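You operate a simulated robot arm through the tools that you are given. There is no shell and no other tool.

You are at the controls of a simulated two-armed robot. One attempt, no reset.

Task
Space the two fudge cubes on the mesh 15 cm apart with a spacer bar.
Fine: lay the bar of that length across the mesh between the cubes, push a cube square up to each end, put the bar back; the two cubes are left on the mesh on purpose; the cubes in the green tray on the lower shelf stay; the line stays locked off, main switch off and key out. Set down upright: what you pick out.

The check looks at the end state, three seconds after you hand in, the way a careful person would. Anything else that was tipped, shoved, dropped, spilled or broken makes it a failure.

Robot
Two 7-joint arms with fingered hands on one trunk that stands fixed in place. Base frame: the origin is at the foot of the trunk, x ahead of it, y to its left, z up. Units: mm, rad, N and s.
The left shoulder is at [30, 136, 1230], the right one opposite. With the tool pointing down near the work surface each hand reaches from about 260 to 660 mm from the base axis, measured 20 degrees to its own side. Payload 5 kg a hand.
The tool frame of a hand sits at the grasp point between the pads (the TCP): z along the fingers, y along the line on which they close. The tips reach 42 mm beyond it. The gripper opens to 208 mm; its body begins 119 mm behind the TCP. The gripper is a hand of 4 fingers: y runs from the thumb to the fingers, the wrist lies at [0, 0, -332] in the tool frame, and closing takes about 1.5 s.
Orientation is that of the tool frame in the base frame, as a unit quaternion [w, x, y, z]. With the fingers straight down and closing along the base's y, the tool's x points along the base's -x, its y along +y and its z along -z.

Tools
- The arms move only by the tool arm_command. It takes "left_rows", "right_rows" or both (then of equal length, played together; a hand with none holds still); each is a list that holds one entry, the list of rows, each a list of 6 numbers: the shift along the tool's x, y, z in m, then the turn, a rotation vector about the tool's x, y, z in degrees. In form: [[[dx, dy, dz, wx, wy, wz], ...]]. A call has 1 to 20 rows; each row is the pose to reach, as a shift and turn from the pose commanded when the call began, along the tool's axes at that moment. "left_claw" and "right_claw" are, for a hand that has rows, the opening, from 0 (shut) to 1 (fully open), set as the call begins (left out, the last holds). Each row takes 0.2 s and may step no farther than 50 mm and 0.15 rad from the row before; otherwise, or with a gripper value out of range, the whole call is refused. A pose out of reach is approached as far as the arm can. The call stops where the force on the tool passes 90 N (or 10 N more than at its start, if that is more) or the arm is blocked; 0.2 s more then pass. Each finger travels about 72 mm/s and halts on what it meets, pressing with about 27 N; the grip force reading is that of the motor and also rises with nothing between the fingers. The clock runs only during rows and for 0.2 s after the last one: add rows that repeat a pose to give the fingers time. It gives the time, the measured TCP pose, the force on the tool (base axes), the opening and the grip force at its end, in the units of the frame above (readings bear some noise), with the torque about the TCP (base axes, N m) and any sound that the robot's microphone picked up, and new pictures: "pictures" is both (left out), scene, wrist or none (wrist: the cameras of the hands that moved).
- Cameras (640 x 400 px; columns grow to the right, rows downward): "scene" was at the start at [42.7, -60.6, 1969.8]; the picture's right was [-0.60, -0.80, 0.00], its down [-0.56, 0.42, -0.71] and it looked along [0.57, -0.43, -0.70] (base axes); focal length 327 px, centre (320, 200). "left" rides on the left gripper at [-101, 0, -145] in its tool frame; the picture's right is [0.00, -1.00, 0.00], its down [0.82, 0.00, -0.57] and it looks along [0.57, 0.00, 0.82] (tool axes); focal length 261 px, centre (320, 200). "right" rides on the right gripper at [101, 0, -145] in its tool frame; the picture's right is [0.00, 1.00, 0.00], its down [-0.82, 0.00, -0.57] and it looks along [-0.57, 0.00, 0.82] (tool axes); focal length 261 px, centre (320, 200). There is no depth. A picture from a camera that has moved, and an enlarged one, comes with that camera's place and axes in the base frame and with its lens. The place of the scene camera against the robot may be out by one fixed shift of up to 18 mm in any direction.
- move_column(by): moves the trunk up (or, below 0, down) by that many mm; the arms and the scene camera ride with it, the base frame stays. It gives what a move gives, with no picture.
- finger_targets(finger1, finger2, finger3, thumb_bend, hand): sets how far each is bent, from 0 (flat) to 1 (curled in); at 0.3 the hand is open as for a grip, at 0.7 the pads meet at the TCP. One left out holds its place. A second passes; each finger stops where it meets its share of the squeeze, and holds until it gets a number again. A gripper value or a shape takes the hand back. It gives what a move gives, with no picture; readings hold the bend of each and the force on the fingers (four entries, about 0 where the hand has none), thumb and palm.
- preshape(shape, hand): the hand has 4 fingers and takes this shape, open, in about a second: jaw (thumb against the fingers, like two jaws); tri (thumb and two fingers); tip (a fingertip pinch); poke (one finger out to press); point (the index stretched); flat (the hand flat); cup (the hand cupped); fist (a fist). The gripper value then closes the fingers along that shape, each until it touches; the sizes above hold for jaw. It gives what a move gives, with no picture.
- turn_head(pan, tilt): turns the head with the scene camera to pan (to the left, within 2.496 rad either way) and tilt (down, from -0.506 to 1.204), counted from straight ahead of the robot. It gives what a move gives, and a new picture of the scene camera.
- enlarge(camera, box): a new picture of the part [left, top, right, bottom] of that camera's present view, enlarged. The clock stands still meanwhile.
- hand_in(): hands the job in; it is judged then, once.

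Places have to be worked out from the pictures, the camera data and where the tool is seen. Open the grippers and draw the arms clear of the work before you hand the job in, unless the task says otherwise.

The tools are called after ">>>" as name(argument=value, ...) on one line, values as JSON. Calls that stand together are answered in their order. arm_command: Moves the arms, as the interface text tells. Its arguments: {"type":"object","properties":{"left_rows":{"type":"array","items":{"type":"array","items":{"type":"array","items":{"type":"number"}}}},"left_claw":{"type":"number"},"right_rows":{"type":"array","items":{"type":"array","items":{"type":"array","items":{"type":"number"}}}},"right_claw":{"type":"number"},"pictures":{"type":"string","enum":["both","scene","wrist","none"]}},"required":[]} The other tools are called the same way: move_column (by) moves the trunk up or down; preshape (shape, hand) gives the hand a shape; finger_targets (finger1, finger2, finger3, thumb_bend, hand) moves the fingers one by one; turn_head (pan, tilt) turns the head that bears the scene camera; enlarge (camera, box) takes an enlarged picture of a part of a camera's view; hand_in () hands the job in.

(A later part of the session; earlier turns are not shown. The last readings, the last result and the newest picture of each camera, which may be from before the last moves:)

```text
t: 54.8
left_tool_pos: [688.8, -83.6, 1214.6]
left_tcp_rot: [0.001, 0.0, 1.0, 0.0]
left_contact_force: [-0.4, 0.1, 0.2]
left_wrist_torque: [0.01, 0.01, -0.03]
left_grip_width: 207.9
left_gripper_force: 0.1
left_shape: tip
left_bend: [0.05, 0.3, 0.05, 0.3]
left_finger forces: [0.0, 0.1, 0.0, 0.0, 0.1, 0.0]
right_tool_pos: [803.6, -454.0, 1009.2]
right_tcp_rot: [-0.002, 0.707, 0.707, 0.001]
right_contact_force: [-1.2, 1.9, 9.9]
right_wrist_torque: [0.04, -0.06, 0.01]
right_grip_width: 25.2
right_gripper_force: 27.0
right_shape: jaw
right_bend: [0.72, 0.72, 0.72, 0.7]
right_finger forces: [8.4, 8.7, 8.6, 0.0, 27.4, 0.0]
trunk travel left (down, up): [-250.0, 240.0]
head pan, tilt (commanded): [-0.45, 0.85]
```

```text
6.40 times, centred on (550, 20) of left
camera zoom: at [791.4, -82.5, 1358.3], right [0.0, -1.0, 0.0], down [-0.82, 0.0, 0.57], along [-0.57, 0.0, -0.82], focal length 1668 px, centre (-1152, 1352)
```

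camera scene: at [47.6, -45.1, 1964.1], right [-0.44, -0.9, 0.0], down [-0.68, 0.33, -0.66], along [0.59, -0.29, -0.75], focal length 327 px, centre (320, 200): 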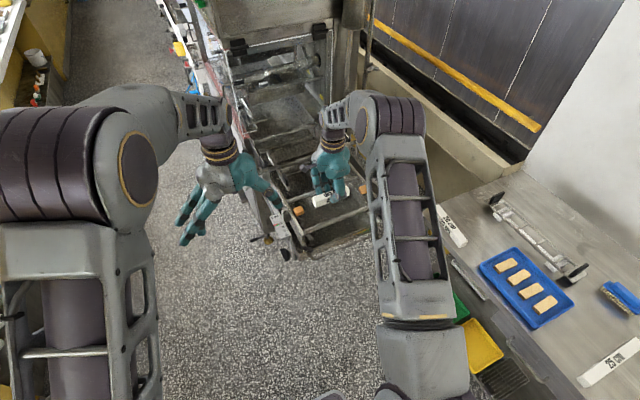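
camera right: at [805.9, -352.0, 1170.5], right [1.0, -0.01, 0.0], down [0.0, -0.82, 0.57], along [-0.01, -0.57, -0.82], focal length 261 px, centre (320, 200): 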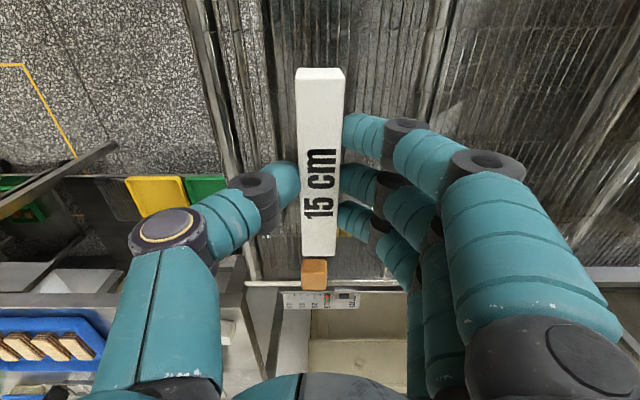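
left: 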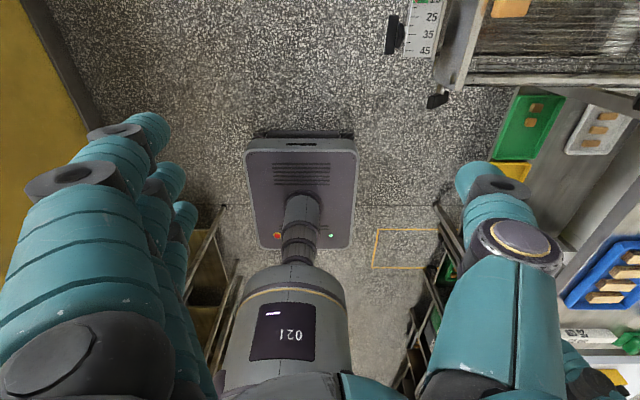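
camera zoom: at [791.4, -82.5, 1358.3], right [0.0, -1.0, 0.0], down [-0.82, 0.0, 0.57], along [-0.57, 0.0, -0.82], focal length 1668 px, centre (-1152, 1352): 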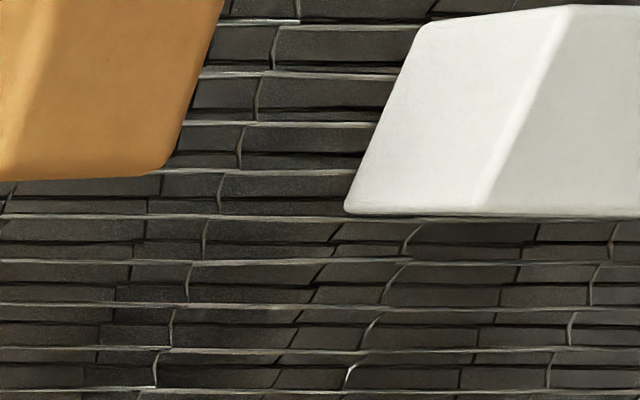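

Touchdown: Fz rose to about +10 N. I ease up 1.2 mm to take the load off, then open the fingers modestly to about 50 mm.

>>> arm_command(right_rows=[[[0, 0, -0.0012, 0, 0, 0], [0, 0, -0.0012, 0, 0, 0]]], pictures="none")

>>> arm_command(right_rows=[[[0, 0, 0, 0, 0, 0], [0, 0, 0, 0, 0, 0], [0, 0, 0, 0, 0, 0], [0, 0, 0, 0, 0, 0]]], right_claw=0.25)

>>> enlarge(camera="left", box=[440, 0, 640, 40])

```text
t: 55.4
left_tool_pos: [690.8, -83.1, 1212.9]
left_tcp_rot: [0.001, 0.0, 1.0, 0.0]
left_contact_force: [0.6, 0.2, 0.0]
left_wrist_torque: [-0.01, 0.03, -0.03]
left_grip_width: 208.1
left_gripper_force: 0.1
left_shape: tip
left_bend: [0.05, 0.3, 0.05, 0.3]
left_finger forces: [0.0, 0.0, 0.0, 0.0, 0.0, 0.0]
right_tool_pos: [804.0, -453.4, 1008.7]
right_tcp_rot: [-0.003, 0.707, 0.707, -0.001]
right_contact_force: [0.0, 1.9, 7.0]
right_wrist_torque: [0.02, -0.07, 0.02]
right_grip_width: 24.9
right_gripper_force: 27.1
right_shape: jaw
right_bend: [0.72, 0.72, 0.72, 0.7]
right_finger forces: [8.6, 8.8, 8.8, 0.0, 26.5, 0.0]
trunk travel left (down, up): [-250.0, 240.0]
head pan, tilt (commanded): [-0.45, 0.85]
```

```text
t: 56.4
left_tool_pos: [689.8, -83.9, 1214.3]
left_tcp_rot: [0.0, 0.0, 1.0, 0.0]
left_contact_force: [-0.4, -0.4, -0.8]
left_wrist_torque: [0.0, 0.01, 0.0]
left_grip_width: 208.0
left_gripper_force: 0.1
left_shape: tip
left_bend: [0.05, 0.3, 0.05, 0.3]
left_finger forces: [0.1, 0.0, 0.0, 0.0, 0.1, 0.0]
right_tool_pos: [802.8, -452.8, 1007.7]
right_tcp_rot: [-0.003, 0.708, 0.706, 0.0]
right_contact_force: [0.6, 0.4, -0.3]
right_wrist_torque: [-0.01, 0.01, 0.01]
right_grip_width: 51.3
right_gripper_force: 0.3
right_shape: jaw
right_bend: [0.73, 0.73, 0.73, 0.7]
right_finger forces: [0.1, 0.0, 0.0, 0.1, 0.0, 0.0]
trunk travel left (down, up): [-250.0, 240.0]
head pan, tilt (commanded): [-0.45, 0.85]
camera scene: at [48.1, -45.6, 1964.0], right [-0.44, -0.9, 0.0], down [-0.68, 0.33, -0.66], along [0.59, -0.29, -0.75], focal length 327 px, centre (320, 200)
camera right: at [805.1, -355.1, 1153.0], right [1.0, -0.01, 0.0], down [0.0, -0.82, 0.57], along [-0.01, -0.57, -0.82], focal length 261 px, centre (320, 200)
```

scene: 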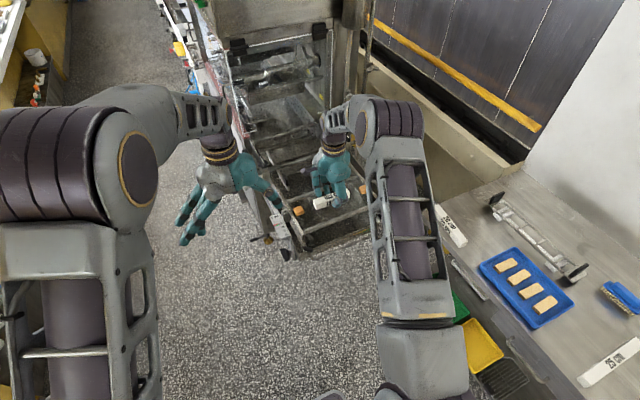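
right: 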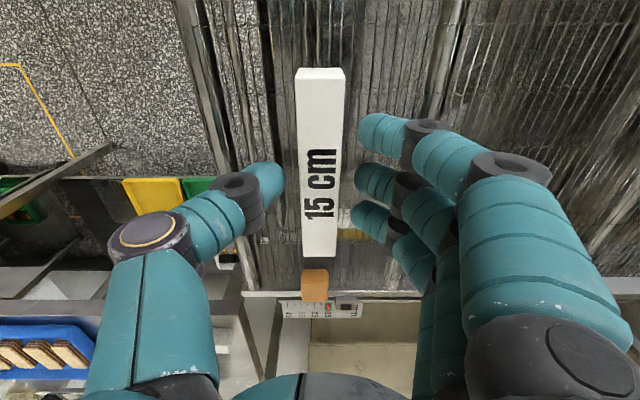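

```text
3.20 times, centred on (540, 20) of left
camera zoom: at [792.2, -83.1, 1357.7], right [0.0, -1.0, 0.0], down [-0.82, 0.0, 0.57], along [-0.57, 0.0, -0.82], focal length 834 px, centre (-384, 776)
```

zoom: 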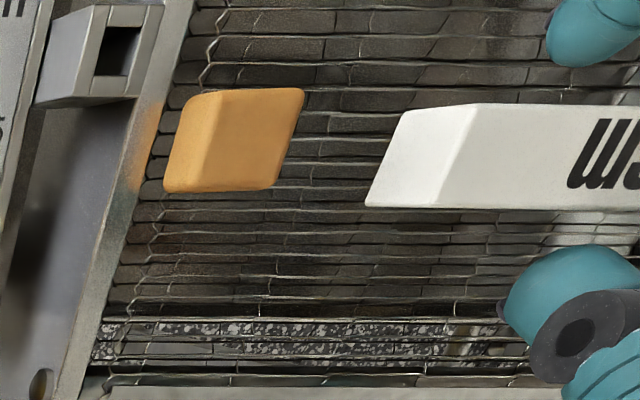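

The bar is released and lying square on the mesh. Before pushing the cubes I need the height of the side rails beside cube B, so I take wide views of that edge from both wrist cameras.

>>> enlarge(camera="right", box=[160, 0, 480, 4])

>>> enlarge(camera="left", box=[400, 0, 560, 100])

>>> enlarge(camera="right", box=[230, 240, 410, 340])

```text
2.00 times, centred on (320, 2) of right
camera zoom: at [805.1, -355.1, 1153.0], right [1.0, -0.01, 0.0], down [0.0, -0.82, 0.57], along [-0.01, -0.57, -0.82], focal length 521 px, centre (320, 596)
```

zoom: 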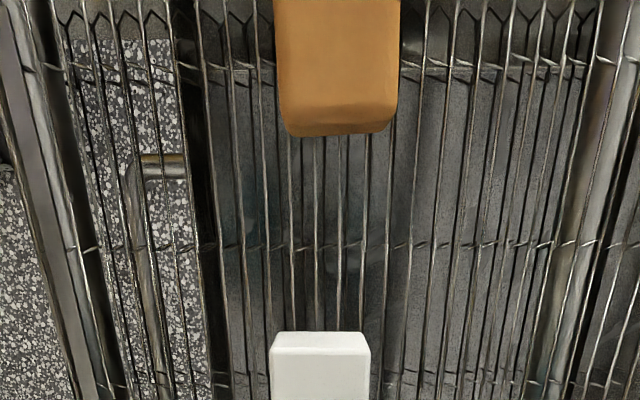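

```text
4.00 times, centred on (480, 50) of left
camera zoom: at [792.2, -83.1, 1357.7], right [0.0, -1.0, 0.0], down [-0.82, 0.0, 0.57], along [-0.57, 0.0, -0.82], focal length 1043 px, centre (-320, 800)
```

zoom: 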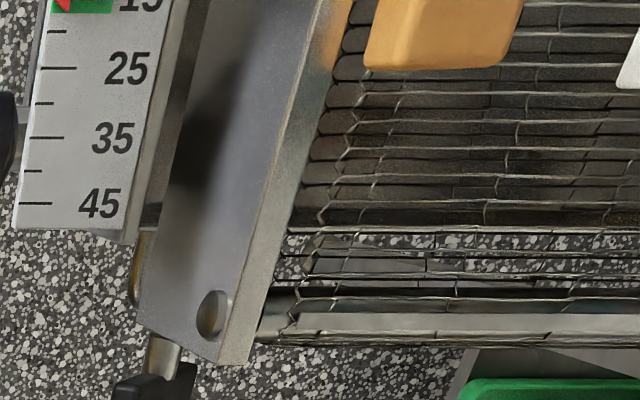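

```text
3.56 times, centred on (320, 290) of right
camera zoom: at [805.1, -355.1, 1153.0], right [1.0, -0.01, 0.0], down [0.0, -0.82, 0.57], along [-0.01, -0.57, -0.82], focal length 927 px, centre (320, -120)
```

zoom: 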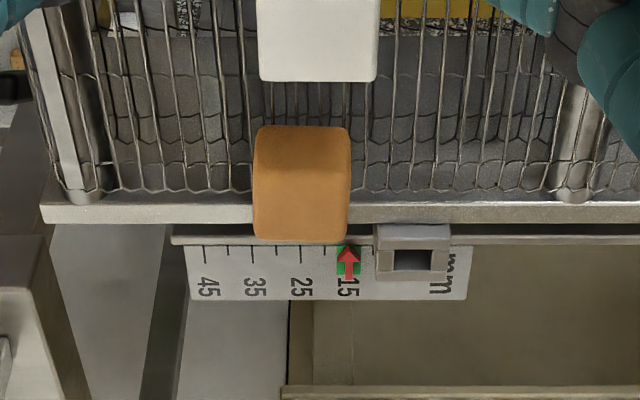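

The rail tops are level with the belt (z≈957), so a finger can pass over them. I lift the right hand straight off the bar and shift the left hand 200 mm to the left to make room.

>>> arm_command(right_rows=[[[0, 0, -0.01, 0, 0, 0], [0, 0, -0.03, 0, 0, 0], [0, 0, -0.05, 0, 0, 0], [0, 0, -0.075, 0, 0, 0], [0, 0, -0.1, 0, 0, 0], [0, 0, -0.1, 0, 0, 0]]], left_rows=[[[0, 0.04, 0, 0, 0, 0], [0, 0.08, 0, 0, 0, 0], [0, 0.12, 0, 0, 0, 0], [0, 0.16, 0, 0, 0, 0], [0, 0.2, 0, 0, 0, 0], [0, 0.2, 0, 0, 0, 0]]])

>>> enlarge(camera="left", box=[600, 0, 640, 40])

>>> enlarge(camera="scene", box=[280, 170, 380, 235])

```text
t: 57.8
left_tool_pos: [691.0, 115.8, 1213.8]
left_tcp_rot: [0.0, 0.0, 1.0, 0.0]
left_contact_force: [1.4, -0.8, -0.7]
left_wrist_torque: [0.1, 0.07, 0.02]
left_grip_width: 207.9
left_gripper_force: 0.1
left_shape: tip
left_bend: [0.05, 0.3, 0.05, 0.3]
left_finger forces: [0.0, 0.0, 0.1, 0.0, 0.0, 0.0]
right_tool_pos: [802.4, -456.3, 1108.3]
right_tcp_rot: [-0.003, 0.707, 0.707, 0.001]
right_contact_force: [0.0, -0.9, 0.0]
right_wrist_torque: [0.08, 0.03, -0.03]
right_grip_width: 51.5
right_gripper_force: 0.0
right_shape: jaw
right_bend: [0.73, 0.73, 0.73, 0.7]
right_finger forces: [0.1, 0.1, 0.1, 0.0, 0.0, 0.0]
trunk travel left (down, up): [-250.0, 240.0]
head pan, tilt (commanded): [-0.45, 0.85]
camera scene: at [49.0, -47.2, 1963.9], right [-0.44, -0.9, 0.0], down [-0.68, 0.33, -0.66], along [0.59, -0.29, -0.75], focal length 327 px, centre (320, 200)
camera right: at [804.8, -357.0, 1254.2], right [1.0, -0.01, 0.0], down [0.0, -0.82, 0.57], along [-0.01, -0.57, -0.82], focal length 261 px, centre (320, 200)
camera left: at [794.1, 116.6, 1358.5], right [0.0, -1.0, 0.0], down [-0.82, 0.0, 0.57], along [-0.57, 0.0, -0.82], focal length 261 px, centre (320, 200)
```

scene: 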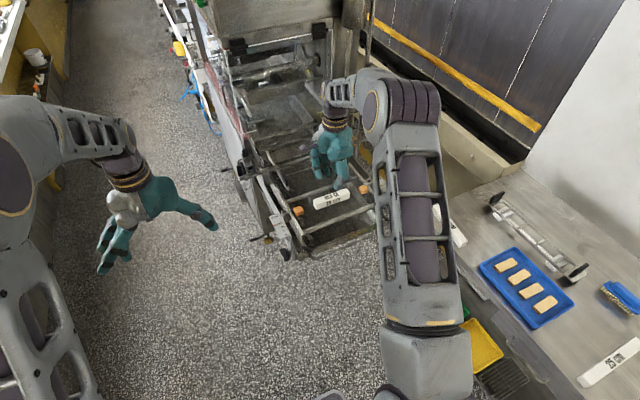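
right: 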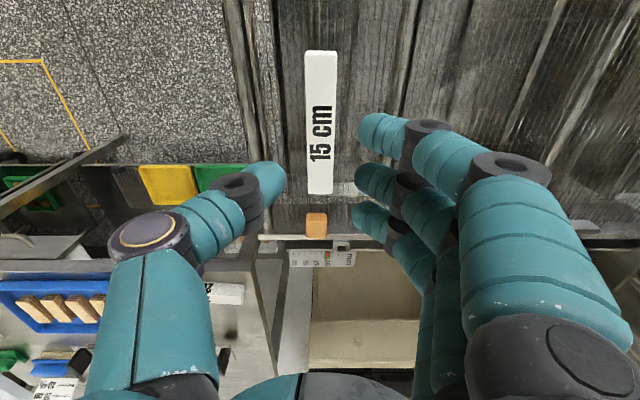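
left: 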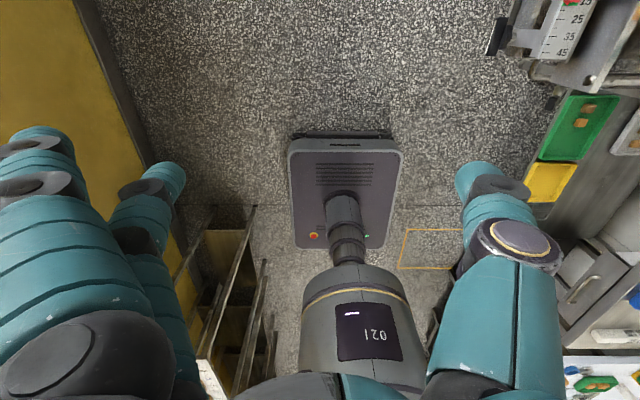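

```text
10.00 times, centred on (620, 20) of left
camera zoom: at [794.1, 116.6, 1358.5], right [0.0, -1.0, 0.0], down [-0.82, 0.0, 0.57], along [-0.57, 0.0, -0.82], focal length 2606 px, centre (-2680, 2000)
```

zoom: 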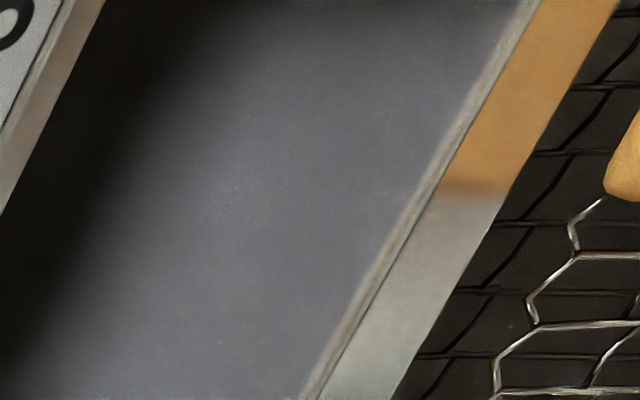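

```text
6.15 times, centred on (330, 202) of scene
camera zoom: at [49.0, -47.2, 1963.9], right [-0.44, -0.9, 0.0], down [-0.68, 0.33, -0.66], along [0.59, -0.29, -0.75], focal length 2013 px, centre (258, 185)
```

zoom: 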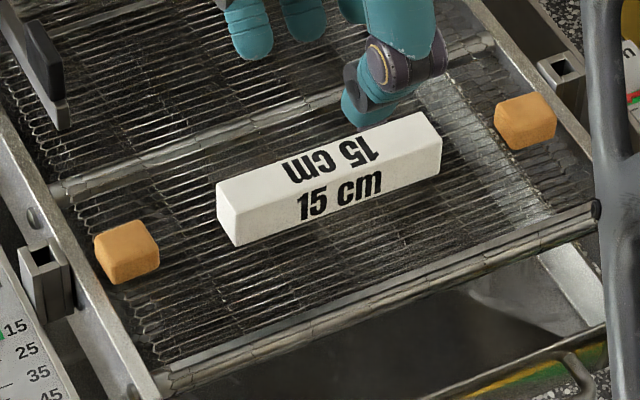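

The bar is nicely placed with both cubes lined up off its ends. Now I form the poke thumb and hover it just outside cube B, at about y=−281 and x≈819.

>>> preshape(hand="right", shape="poke")

>>> arm_command(right_rows=[[[0.035, 0.003, 0, 0, 0, 0], [0.07, 0.006, 0, 0, 0, 0], [0.105, 0.01, 0, 0, 0, 0], [0.14, 0.013, 0.01, 0, 0, 0], [0.172, 0.016, 0.03, 0, 0, 0], [0.172, 0.016, 0.04, 0, 0, 0], [0.172, 0.016, 0.04, 0, 0, 0]]])

>>> enlarge(camera="scene", box=[260, 140, 380, 240])

>>> enlarge(camera="left", box=[560, 0, 640, 100])

```text
t: 58.7
left_tool_pos: [690.4, 117.7, 1213.9]
left_tcp_rot: [0.0, 0.0, 1.0, 0.0]
left_contact_force: [0.0, 0.5, 0.1]
left_wrist_torque: [0.01, 0.01, -0.02]
left_grip_width: 208.1
left_gripper_force: 0.0
left_shape: tip
left_bend: [0.05, 0.3, 0.05, 0.3]
left_finger forces: [0.0, 0.0, 0.0, 0.0, 0.0, 0.0]
right_tool_pos: [804.1, -455.2, 1110.2]
right_tcp_rot: [-0.002, 0.707, 0.707, -0.001]
right_contact_force: [0.3, -0.5, 0.3]
right_wrist_torque: [0.01, -0.01, 0.02]
right_grip_width: 0.0
right_gripper_force: 0.1
right_shape: poke
right_bend: [1.0, 1.0, 1.0, 0.45]
right_finger forces: [0.0, 0.0, 0.0, 0.0, 0.0, 0.1]
trunk travel left (down, up): [-250.0, 240.0]
head pan, tilt (commanded): [-0.45, 0.85]
```

```text
t: 60.3
left_tool_pos: [691.3, 116.9, 1214.1]
left_tcp_rot: [-0.001, 0.0, 1.0, 0.0]
left_contact_force: [-0.4, 0.6, -0.3]
left_wrist_torque: [-0.03, 0.0, 0.0]
left_grip_width: 208.1
left_gripper_force: 0.3
left_shape: tip
left_bend: [0.05, 0.3, 0.05, 0.3]
left_finger forces: [0.0, 0.0, 0.0, 0.0, 0.1, 0.0]
right_tool_pos: [821.3, -281.6, 1071.3]
right_tcp_rot: [-0.002, 0.708, 0.707, 0.0]
right_contact_force: [-0.3, -0.1, 0.2]
right_wrist_torque: [-0.05, -0.02, 0.0]
right_grip_width: 0.1
right_gripper_force: 0.0
right_shape: poke
right_bend: [1.0, 1.0, 1.0, 0.45]
right_finger forces: [0.1, 0.1, 0.0, 0.0, 0.0, 0.0]
trunk travel left (down, up): [-250.0, 240.0]
head pan, tilt (commanded): [-0.45, 0.85]
camera scene: at [48.0, -44.6, 1964.0], right [-0.43, -0.9, 0.0], down [-0.68, 0.33, -0.66], along [0.59, -0.29, -0.75], focal length 327 px, centre (320, 200)
camera right: at [822.4, -182.5, 1216.9], right [1.0, -0.01, 0.0], down [0.0, -0.82, 0.57], along [-0.01, -0.57, -0.82], focal length 261 px, centre (320, 200)
```

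scene: 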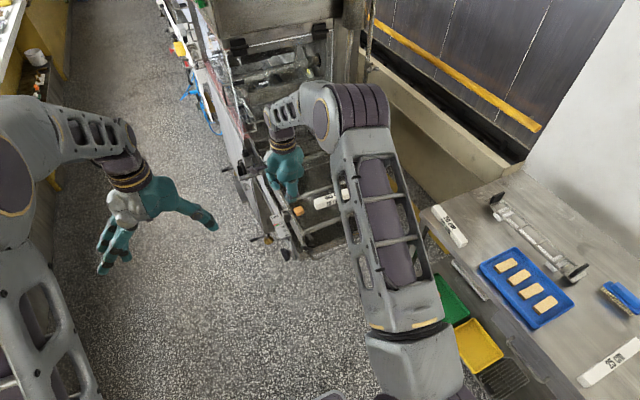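
right: 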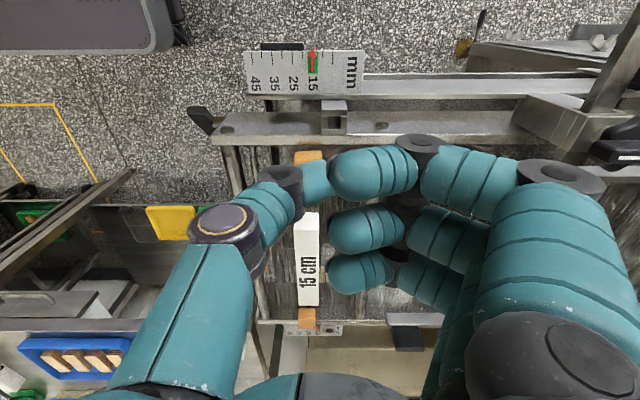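

```text
4.00 times, centred on (320, 190) of scene
camera zoom: at [48.0, -44.6, 1964.0], right [-0.43, -0.9, 0.0], down [-0.68, 0.33, -0.66], along [0.59, -0.29, -0.75], focal length 1308 px, centre (320, 240)
```

zoom: 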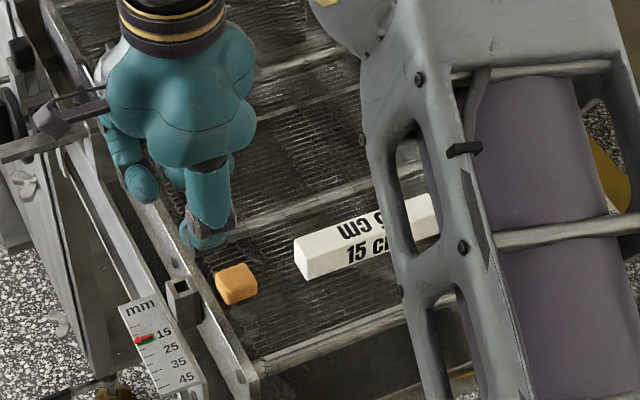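

```text
4.00 times, centred on (600, 50) of left
camera zoom: at [793.4, 118.7, 1359.0], right [0.01, -1.0, 0.0], down [-0.82, 0.0, 0.57], along [-0.57, 0.0, -0.82], focal length 1043 px, centre (-800, 800)
```

zoom: 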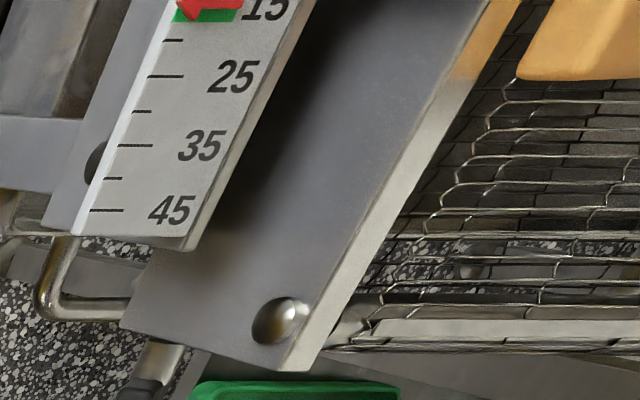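

The thumb hovers beside cube B. The curled fingers stretch towards the lane guides (x>910), so I check the guides' height with close views before descending.

>>> enlarge(camera="right", box=[340, 280, 500, 380])

>>> enlarge(camera="right", box=[440, 20, 640, 150])

>>> enlarge(camera="scene", box=[230, 130, 310, 190])

>>> enlarge(camera="left", box=[520, 0, 640, 4])

```text
4.00 times, centred on (420, 330) of right
camera zoom: at [822.4, -182.5, 1216.9], right [1.0, -0.01, 0.0], down [0.0, -0.82, 0.57], along [-0.01, -0.57, -0.82], focal length 1043 px, centre (-80, -320)
```

zoom: 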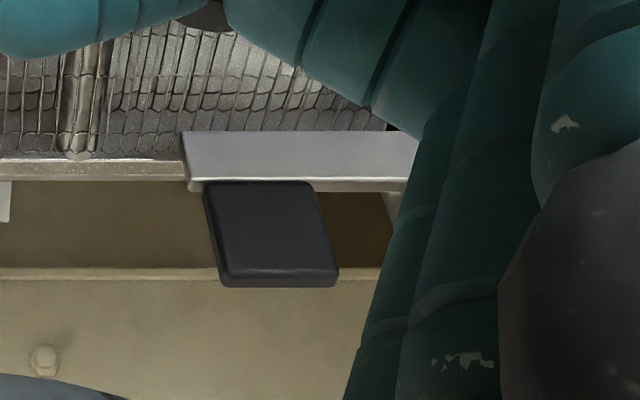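

```text
3.08 times, centred on (540, 85) of right
camera zoom: at [822.4, -182.5, 1216.9], right [1.0, -0.01, 0.0], down [0.0, -0.82, 0.57], along [-0.01, -0.57, -0.82], focal length 802 px, centre (-357, 554)
```

zoom: 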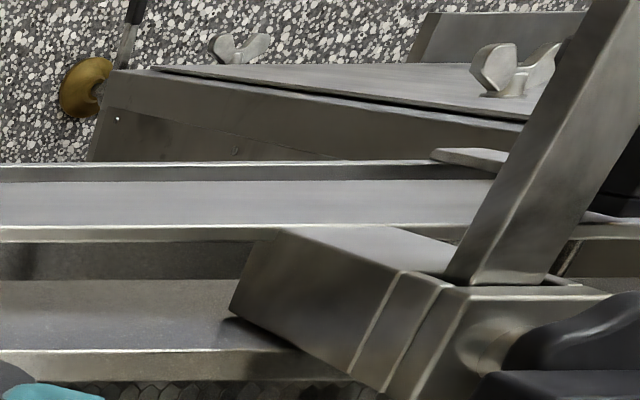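

```text
6.67 times, centred on (270, 160) of scene
camera zoom: at [48.0, -44.6, 1964.0], right [-0.43, -0.9, 0.0], down [-0.68, 0.33, -0.66], along [0.59, -0.29, -0.75], focal length 2180 px, centre (653, 467)
```

zoom: 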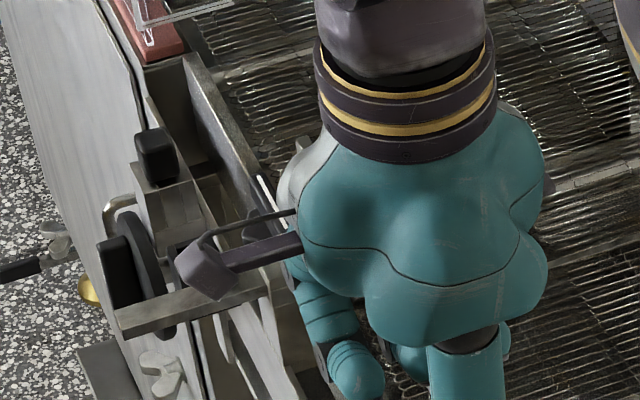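

```text
5.33 times, centred on (580, 2) of left
camera zoom: at [793.4, 118.7, 1359.0], right [0.01, -1.0, 0.0], down [-0.82, 0.0, 0.57], along [-0.57, 0.0, -0.82], focal length 1390 px, centre (-1067, 1256)
```

zoom: 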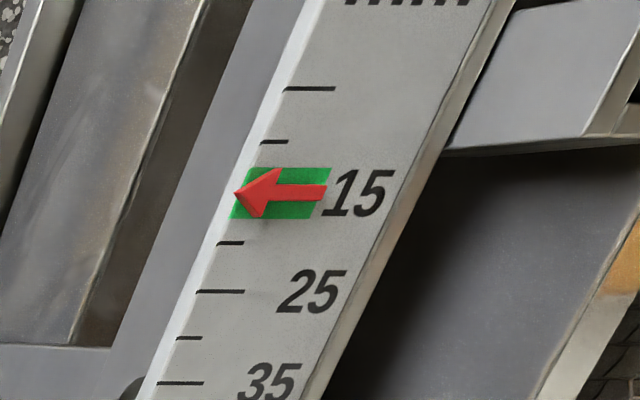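

The guides end at x≥937 and their black blocks reach only to z≈1012, so the curled fingers will clear them. I shift 8 mm back in x and descend partway beside cube B.

>>> arm_command(right_rows=[[[0, -0.008, 0.01, 0, 0, 0], [0, -0.008, 0.025, 0, 0, 0], [0, -0.008, 0.04, 0, 0, 0], [0, -0.008, 0.04, 0, 0, 0]]], pictures="none")

>>> enlarge(camera="scene", box=[270, 170, 350, 230])

>>> enlarge(camera="right", box=[220, 100, 400, 210])

>>> enlarge(camera="left", box=[610, 0, 640, 60])

```text
t: 61.3
left_tool_pos: [691.0, 116.3, 1214.3]
left_tcp_rot: [0.0, 0.0, 1.0, 0.001]
left_contact_force: [0.6, 0.0, 0.0]
left_wrist_torque: [-0.05, -0.02, 0.03]
left_grip_width: 207.8
left_gripper_force: 0.1
left_shape: tip
left_bend: [0.05, 0.3, 0.05, 0.3]
left_finger forces: [0.0, 0.0, 0.0, 0.1, 0.0, 0.0]
right_tool_pos: [814.0, -280.4, 1029.6]
right_tcp_rot: [-0.003, 0.708, 0.707, 0.0]
right_contact_force: [0.1, 0.7, -0.3]
right_wrist_torque: [-0.04, -0.01, 0.01]
right_grip_width: 0.0
right_gripper_force: 0.0
right_shape: poke
right_bend: [1.0, 1.0, 1.0, 0.45]
right_finger forces: [0.0, 0.0, 0.0, 0.0, 0.0, 0.0]
trunk travel left (down, up): [-250.0, 240.0]
head pan, tilt (commanded): [-0.45, 0.85]
```

```text
6.67 times, centred on (310, 200) of scene
camera zoom: at [47.6, -45.2, 1964.0], right [-0.44, -0.9, 0.0], down [-0.68, 0.33, -0.66], along [0.59, -0.29, -0.75], focal length 2180 px, centre (387, 200)
```

zoom: 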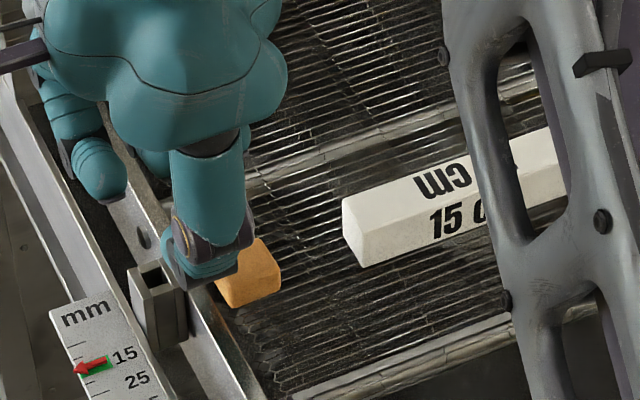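

```text
3.56 times, centred on (310, 155) of right
camera zoom: at [814.0, -181.6, 1174.9], right [1.0, -0.01, 0.0], down [0.0, -0.82, 0.57], along [-0.01, -0.57, -0.82], focal length 927 px, centre (356, 360)
```

zoom: 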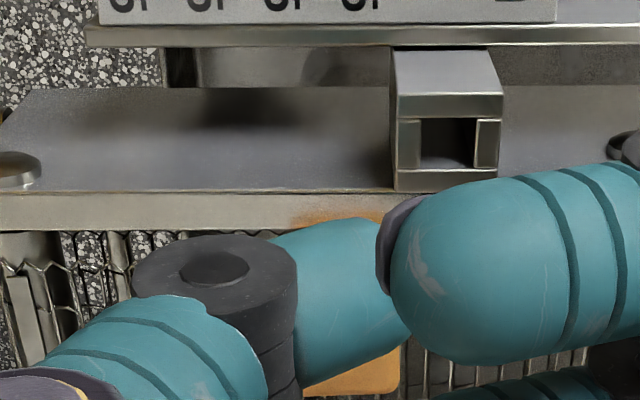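

```text
6.67 times, centred on (625, 30) of left
camera zoom: at [793.2, 117.9, 1359.2], right [0.0, -1.0, 0.0], down [-0.82, 0.0, 0.57], along [-0.57, 0.0, -0.82], focal length 1738 px, centre (-1713, 1333)
```

zoom: 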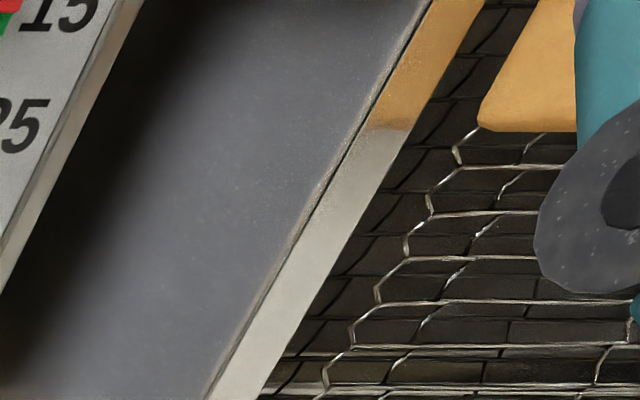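

The thumb's underside is about 44 mm below the tool point. At tool z=1007 it should be about 6 mm above the rail, at mid-height of the cube. I lower there, 4 mm further back to miss the square bracket.

>>> arm_command(right_rows=[[[0, -0.004, 0.006, 0, 0, 0], [0, -0.004, 0.014, 0, 0, 0], [0, -0.004, 0.022, 0, 0, 0], [0, -0.004, 0.022, 0, 0, 0]]], pictures="none")

>>> enlarge(camera="scene", box=[270, 180, 340, 230])

>>> enlarge(camera="left", box=[610, 0, 640, 60])

>>> enlarge(camera="right", box=[220, 100, 400, 210])

```text
t: 62.3
left_tool_pos: [691.4, 116.4, 1214.6]
left_tcp_rot: [0.0, 0.0, 1.0, 0.0]
left_contact_force: [-0.4, 0.4, 0.6]
left_wrist_torque: [0.0, -0.05, -0.03]
left_grip_width: 208.0
left_gripper_force: 0.1
left_shape: tip
left_bend: [0.05, 0.3, 0.05, 0.3]
left_finger forces: [0.0, 0.0, 0.0, 0.0, 0.1, 0.0]
right_tool_pos: [809.2, -279.8, 1006.8]
right_tcp_rot: [-0.003, 0.708, 0.707, 0.001]
right_contact_force: [-0.7, -0.5, -0.1]
right_wrist_torque: [-0.01, -0.03, 0.02]
right_grip_width: 0.1
right_gripper_force: 0.0
right_shape: poke
right_bend: [1.0, 1.0, 1.0, 0.45]
right_finger forces: [0.0, 0.0, 0.0, 0.0, 0.1, 0.1]
trunk travel left (down, up): [-250.0, 240.0]
head pan, tilt (commanded): [-0.45, 0.85]
```

```text
8.00 times, centred on (305, 205) of scene
camera zoom: at [47.7, -45.2, 1964.0], right [-0.44, -0.9, 0.0], down [-0.68, 0.33, -0.66], along [0.59, -0.29, -0.75], focal length 2616 px, centre (440, 160)
```

zoom: 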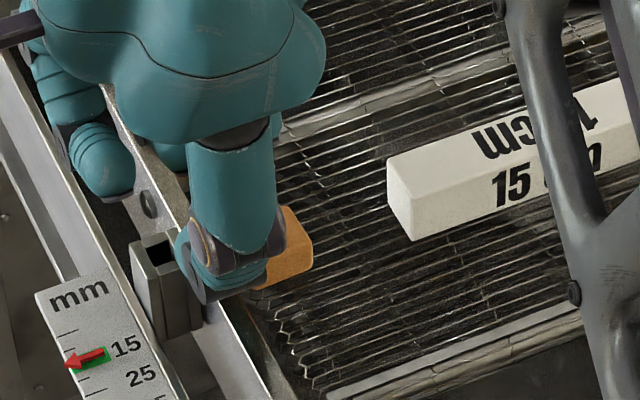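

```text
6.67 times, centred on (625, 30) of left
camera zoom: at [793.3, 117.9, 1359.1], right [0.0, -1.0, 0.0], down [-0.82, 0.0, 0.57], along [-0.57, 0.0, -0.82], focal length 1738 px, centre (-1713, 1333)
```

zoom: 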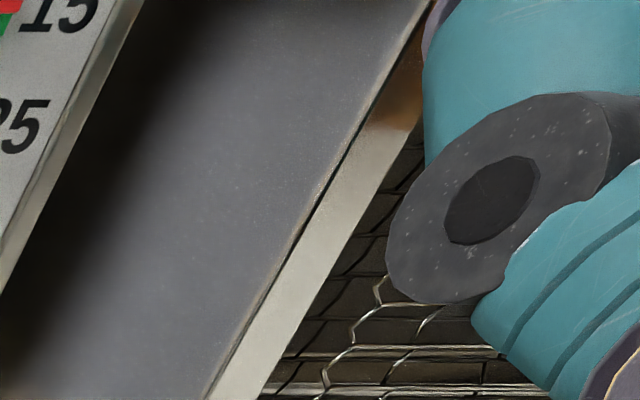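

```text
3.56 times, centred on (310, 155) of right
camera zoom: at [810.9, -181.6, 1151.7], right [1.0, -0.01, 0.0], down [0.0, -0.82, 0.57], along [-0.01, -0.57, -0.82], focal length 927 px, centre (356, 360)
```

zoom: 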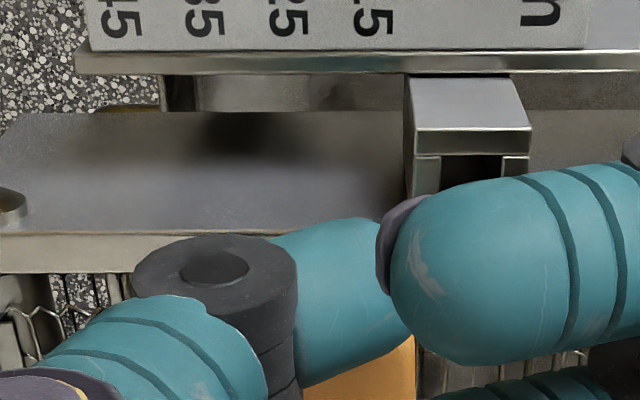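

Everything is clear, with the thumb beside cube B. I push towards −y by 48 mm, leaving a margin before the bar.

>>> arm_command(right_rows=[[[-0.005, 0, 0, 0, 0, 0], [-0.011, 0, 0, 0, 0, 0], [-0.017, 0, 0, 0, 0, 0], [-0.023, 0, 0, 0, 0, 0], [-0.029, 0, 0, 0, 0, 0], [-0.035, 0, 0, 0, 0, 0], [-0.041, 0, 0, 0, 0, 0], [-0.046, 0, 0, 0, 0, 0], [-0.046, 0, 0, 0, 0, 0]]], pictures="none")

>>> enlarge(camera="scene", box=[280, 180, 350, 230])

>>> enlarge(camera="right", box=[220, 130, 400, 240])

```text
t: 64.3
left_tool_pos: [692.1, 116.6, 1214.0]
left_tcp_rot: [0.0, 0.001, 1.0, -0.001]
left_contact_force: [0.2, -0.2, 0.3]
left_wrist_torque: [-0.01, -0.05, 0.02]
left_grip_width: 208.0
left_gripper_force: 0.1
left_shape: tip
left_bend: [0.05, 0.3, 0.05, 0.3]
left_finger forces: [0.0, 0.0, 0.1, 0.0, 0.1, 0.0]
right_tool_pos: [806.9, -328.6, 1006.7]
right_tcp_rot: [-0.003, 0.707, 0.707, 0.0]
right_contact_force: [0.3, -0.4, 0.2]
right_wrist_torque: [-0.01, -0.04, -0.01]
right_grip_width: 0.4
right_gripper_force: 0.1
right_shape: poke
right_bend: [1.0, 1.0, 1.0, 0.45]
right_finger forces: [0.0, 0.0, 0.0, 0.1, 0.0, 0.1]
trunk travel left (down, up): [-250.0, 240.0]
head pan, tilt (commanded): [-0.45, 0.85]
```

```text
8.00 times, centred on (315, 205) of scene
camera zoom: at [48.1, -45.1, 1964.0], right [-0.44, -0.9, 0.0], down [-0.68, 0.33, -0.66], along [0.59, -0.29, -0.75], focal length 2616 px, centre (360, 160)
```

zoom: 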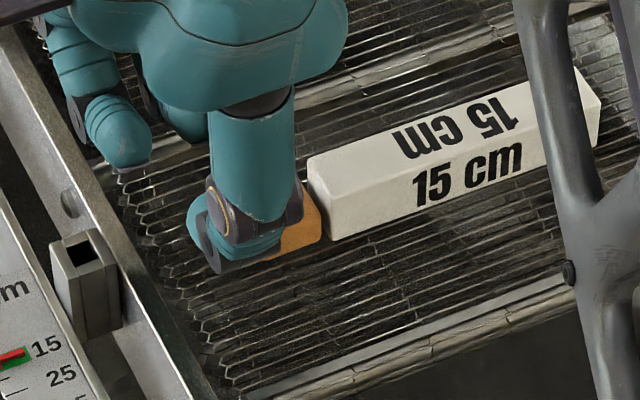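

```text
3.56 times, centred on (310, 185) of right
camera zoom: at [809.0, -228.9, 1150.9], right [1.0, -0.01, 0.0], down [0.0, -0.82, 0.57], along [-0.01, -0.57, -0.82], focal length 927 px, centre (356, 253)
```

zoom: 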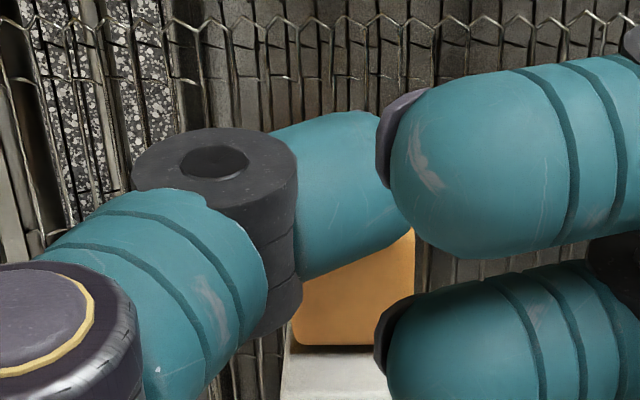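

Cube B is almost at the bar's end. I zoom in on the interface before the last small steps.

>>> enlarge(camera="scene", box=[300, 190, 330, 215])

>>> enlarge(camera="right", box=[290, 200, 350, 240])

```text
16.00 times, centred on (315, 202) of scene
camera zoom: at [48.1, -45.1, 1964.0], right [-0.44, -0.9, 0.0], down [-0.68, 0.33, -0.66], along [0.59, -0.29, -0.75], focal length 5233 px, centre (400, 160)
```

zoom: 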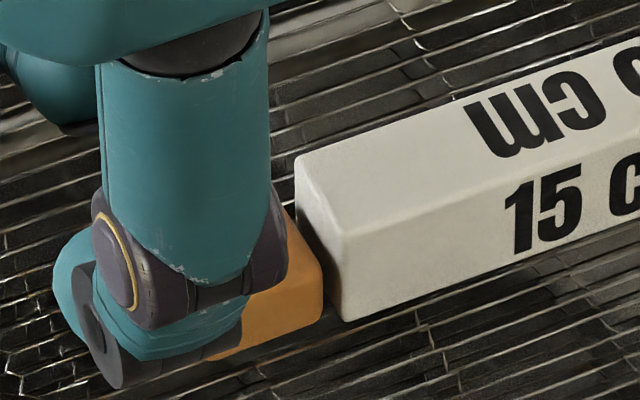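

```text
10.00 times, centred on (320, 220) of right
camera zoom: at [809.0, -228.9, 1150.9], right [1.0, -0.01, 0.0], down [0.0, -0.82, 0.57], along [-0.01, -0.57, -0.82], focal length 2606 px, centre (320, 0)
```

zoom: 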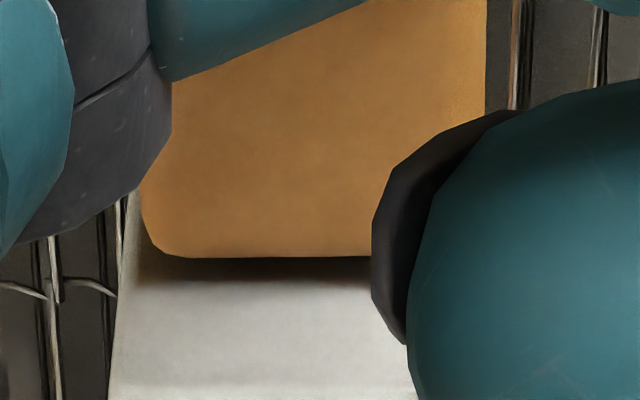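

There is still roughly a 5 mm gap. I push 4 mm further.

>>> arm_command(right_rows=[[[-0.002, 0, 0, 0, 0, 0], [-0.004, 0, 0, 0, 0, 0], [-0.004, 0, 0, 0, 0, 0]]], pictures="none")

>>> enlarge(camera="scene", box=[300, 190, 330, 215])

```text
t: 65.1
left_tool_pos: [691.8, 117.5, 1213.7]
left_tcp_rot: [-0.001, 0.0, 1.0, 0.0]
left_contact_force: [0.2, -0.4, 0.9]
left_wrist_torque: [-0.03, 0.01, -0.05]
left_grip_width: 207.9
left_gripper_force: 0.1
left_shape: tip
left_bend: [0.05, 0.3, 0.05, 0.3]
left_finger forces: [0.0, 0.0, 0.0, 0.0, 0.1, 0.1]
right_tool_pos: [807.5, -331.8, 1006.5]
right_tcp_rot: [-0.002, 0.707, 0.707, 0.0]
right_contact_force: [-0.4, -0.3, -0.3]
right_wrist_torque: [-0.01, -0.01, -0.01]
right_grip_width: 0.0
right_gripper_force: 0.1
right_shape: poke
right_bend: [1.0, 1.0, 1.0, 0.45]
right_finger forces: [0.0, 0.1, 0.0, 0.1, 0.1, 0.0]
trunk travel left (down, up): [-250.0, 240.0]
head pan, tilt (commanded): [-0.45, 0.85]
```

```text
16.00 times, centred on (315, 202) of scene
camera zoom: at [48.1, -45.2, 1964.0], right [-0.44, -0.9, 0.0], down [-0.68, 0.33, -0.66], along [0.59, -0.29, -0.75], focal length 5233 px, centre (400, 160)
```

zoom: 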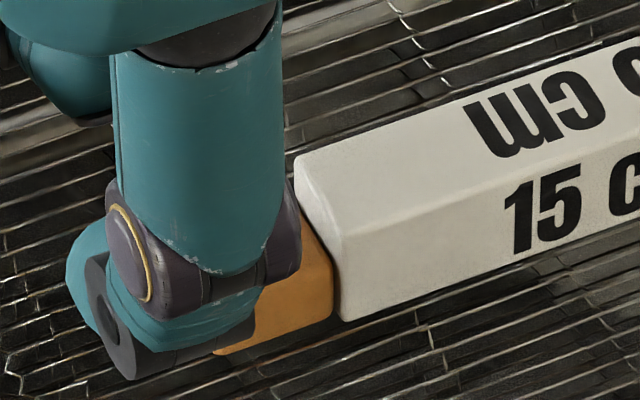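

About 2 mm remains. I push 2 mm more and watch whether the bar end moves.

>>> arm_command(right_rows=[[[-0.001, 0, 0, 0, 0, 0], [-0.002, 0, 0, 0, 0, 0], [-0.002, 0, 0, 0, 0, 0]]], pictures="none")

>>> enlarge(camera="scene", box=[300, 190, 330, 215])

```text
t: 65.9
left_tool_pos: [691.8, 116.8, 1214.0]
left_tcp_rot: [0.0, 0.0, 1.0, 0.0]
left_contact_force: [-0.1, -0.2, -0.6]
left_wrist_torque: [0.03, 0.0, 0.01]
left_grip_width: 207.7
left_gripper_force: 0.1
left_shape: tip
left_bend: [0.05, 0.3, 0.05, 0.3]
left_finger forces: [0.0, 0.0, 0.0, 0.1, 0.0, 0.0]
right_tool_pos: [808.6, -333.6, 1007.2]
right_tcp_rot: [-0.003, 0.707, 0.707, 0.0]
right_contact_force: [-0.1, 1.7, 1.0]
right_wrist_torque: [0.05, 0.0, 0.0]
right_grip_width: 0.0
right_gripper_force: 0.1
right_shape: poke
right_bend: [1.0, 1.0, 1.0, 0.45]
right_finger forces: [0.1, 0.1, 0.1, 0.0, 0.8, 0.0]
trunk travel left (down, up): [-250.0, 240.0]
head pan, tilt (commanded): [-0.45, 0.85]
```

```text
16.00 times, centred on (315, 202) of scene
camera zoom: at [48.1, -45.2, 1964.0], right [-0.44, -0.9, 0.0], down [-0.68, 0.33, -0.66], along [0.59, -0.29, -0.75], focal length 5233 px, centre (400, 160)
```

zoom: 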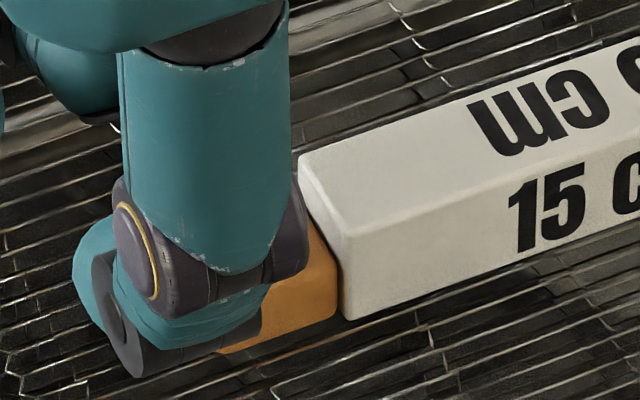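

Contact: the thumb feels about 1 N and the bar just budged, so cube B is up against the bar end. I back the thumb off and lift to inspect.

>>> arm_command(right_rows=[[[0.005, 0, 0, 0, 0, 0], [0.012, 0, 0, 0, 0, 0], [0.018, 0, -0.01, 0, 0, 0], [0.02, 0, -0.04, 0, 0, 0], [0.02, 0, -0.08, 0, 0, 0], [0.02, 0, -0.12, 0, 0, 0]]], pictures="none")

>>> enlarge(camera="scene", box=[295, 185, 335, 215])

>>> enlarge(camera="scene", box=[280, 160, 390, 235])

>>> enlarge(camera="right", box=[240, 180, 360, 300])

```text
t: 67.3
left_tool_pos: [692.0, 117.1, 1215.1]
left_tcp_rot: [0.0, 0.0, 1.0, 0.0]
left_contact_force: [-0.3, 0.5, 0.4]
left_wrist_torque: [-0.06, -0.05, 0.02]
left_grip_width: 207.9
left_gripper_force: 0.0
left_shape: tip
left_bend: [0.05, 0.3, 0.05, 0.3]
left_finger forces: [0.0, 0.0, 0.1, 0.0, 0.0, 0.0]
right_tool_pos: [807.0, -310.8, 1128.2]
right_tcp_rot: [-0.003, 0.707, 0.707, -0.001]
right_contact_force: [-0.6, 0.1, -0.1]
right_wrist_torque: [-0.05, -0.11, 0.02]
right_grip_width: 0.1
right_gripper_force: 0.0
right_shape: poke
right_bend: [1.0, 1.0, 1.0, 0.45]
right_finger forces: [0.0, 0.0, 0.0, 0.1, 0.0, 0.0]
trunk travel left (down, up): [-250.0, 240.0]
head pan, tilt (commanded): [-0.45, 0.85]
```

```text
13.33 times, centred on (315, 200) of scene
camera zoom: at [46.5, -44.6, 1964.1], right [-0.44, -0.9, 0.0], down [-0.68, 0.33, -0.66], along [0.59, -0.29, -0.75], focal length 4361 px, centre (387, 200)
```

zoom: 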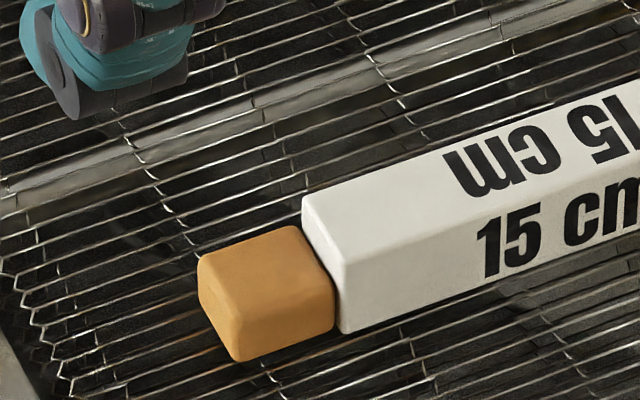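

```text
5.33 times, centred on (335, 198) of scene
camera zoom: at [46.5, -44.6, 1964.1], right [-0.44, -0.9, 0.0], down [-0.68, 0.33, -0.66], along [0.59, -0.29, -0.75], focal length 1744 px, centre (240, 213)
```

zoom: 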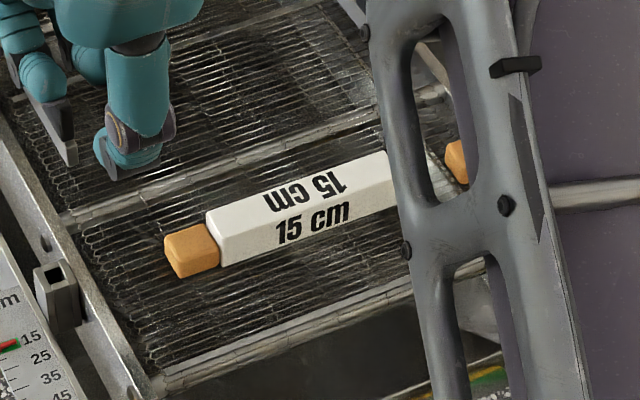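

```text
3.33 times, centred on (300, 240) of right
camera zoom: at [809.0, -212.5, 1273.0], right [1.0, -0.01, 0.0], down [0.0, -0.82, 0.57], along [-0.01, -0.57, -0.82], focal length 869 px, centre (387, 67)
```

zoom: 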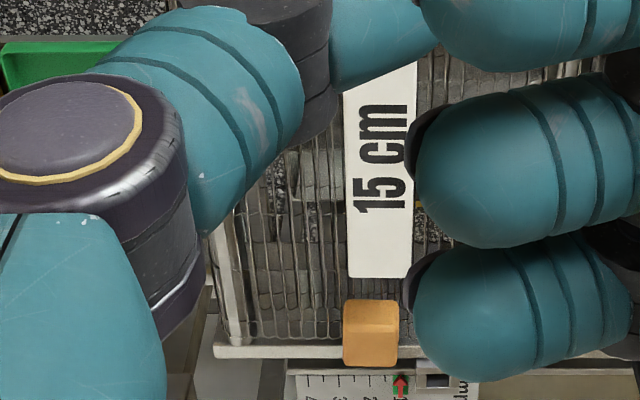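

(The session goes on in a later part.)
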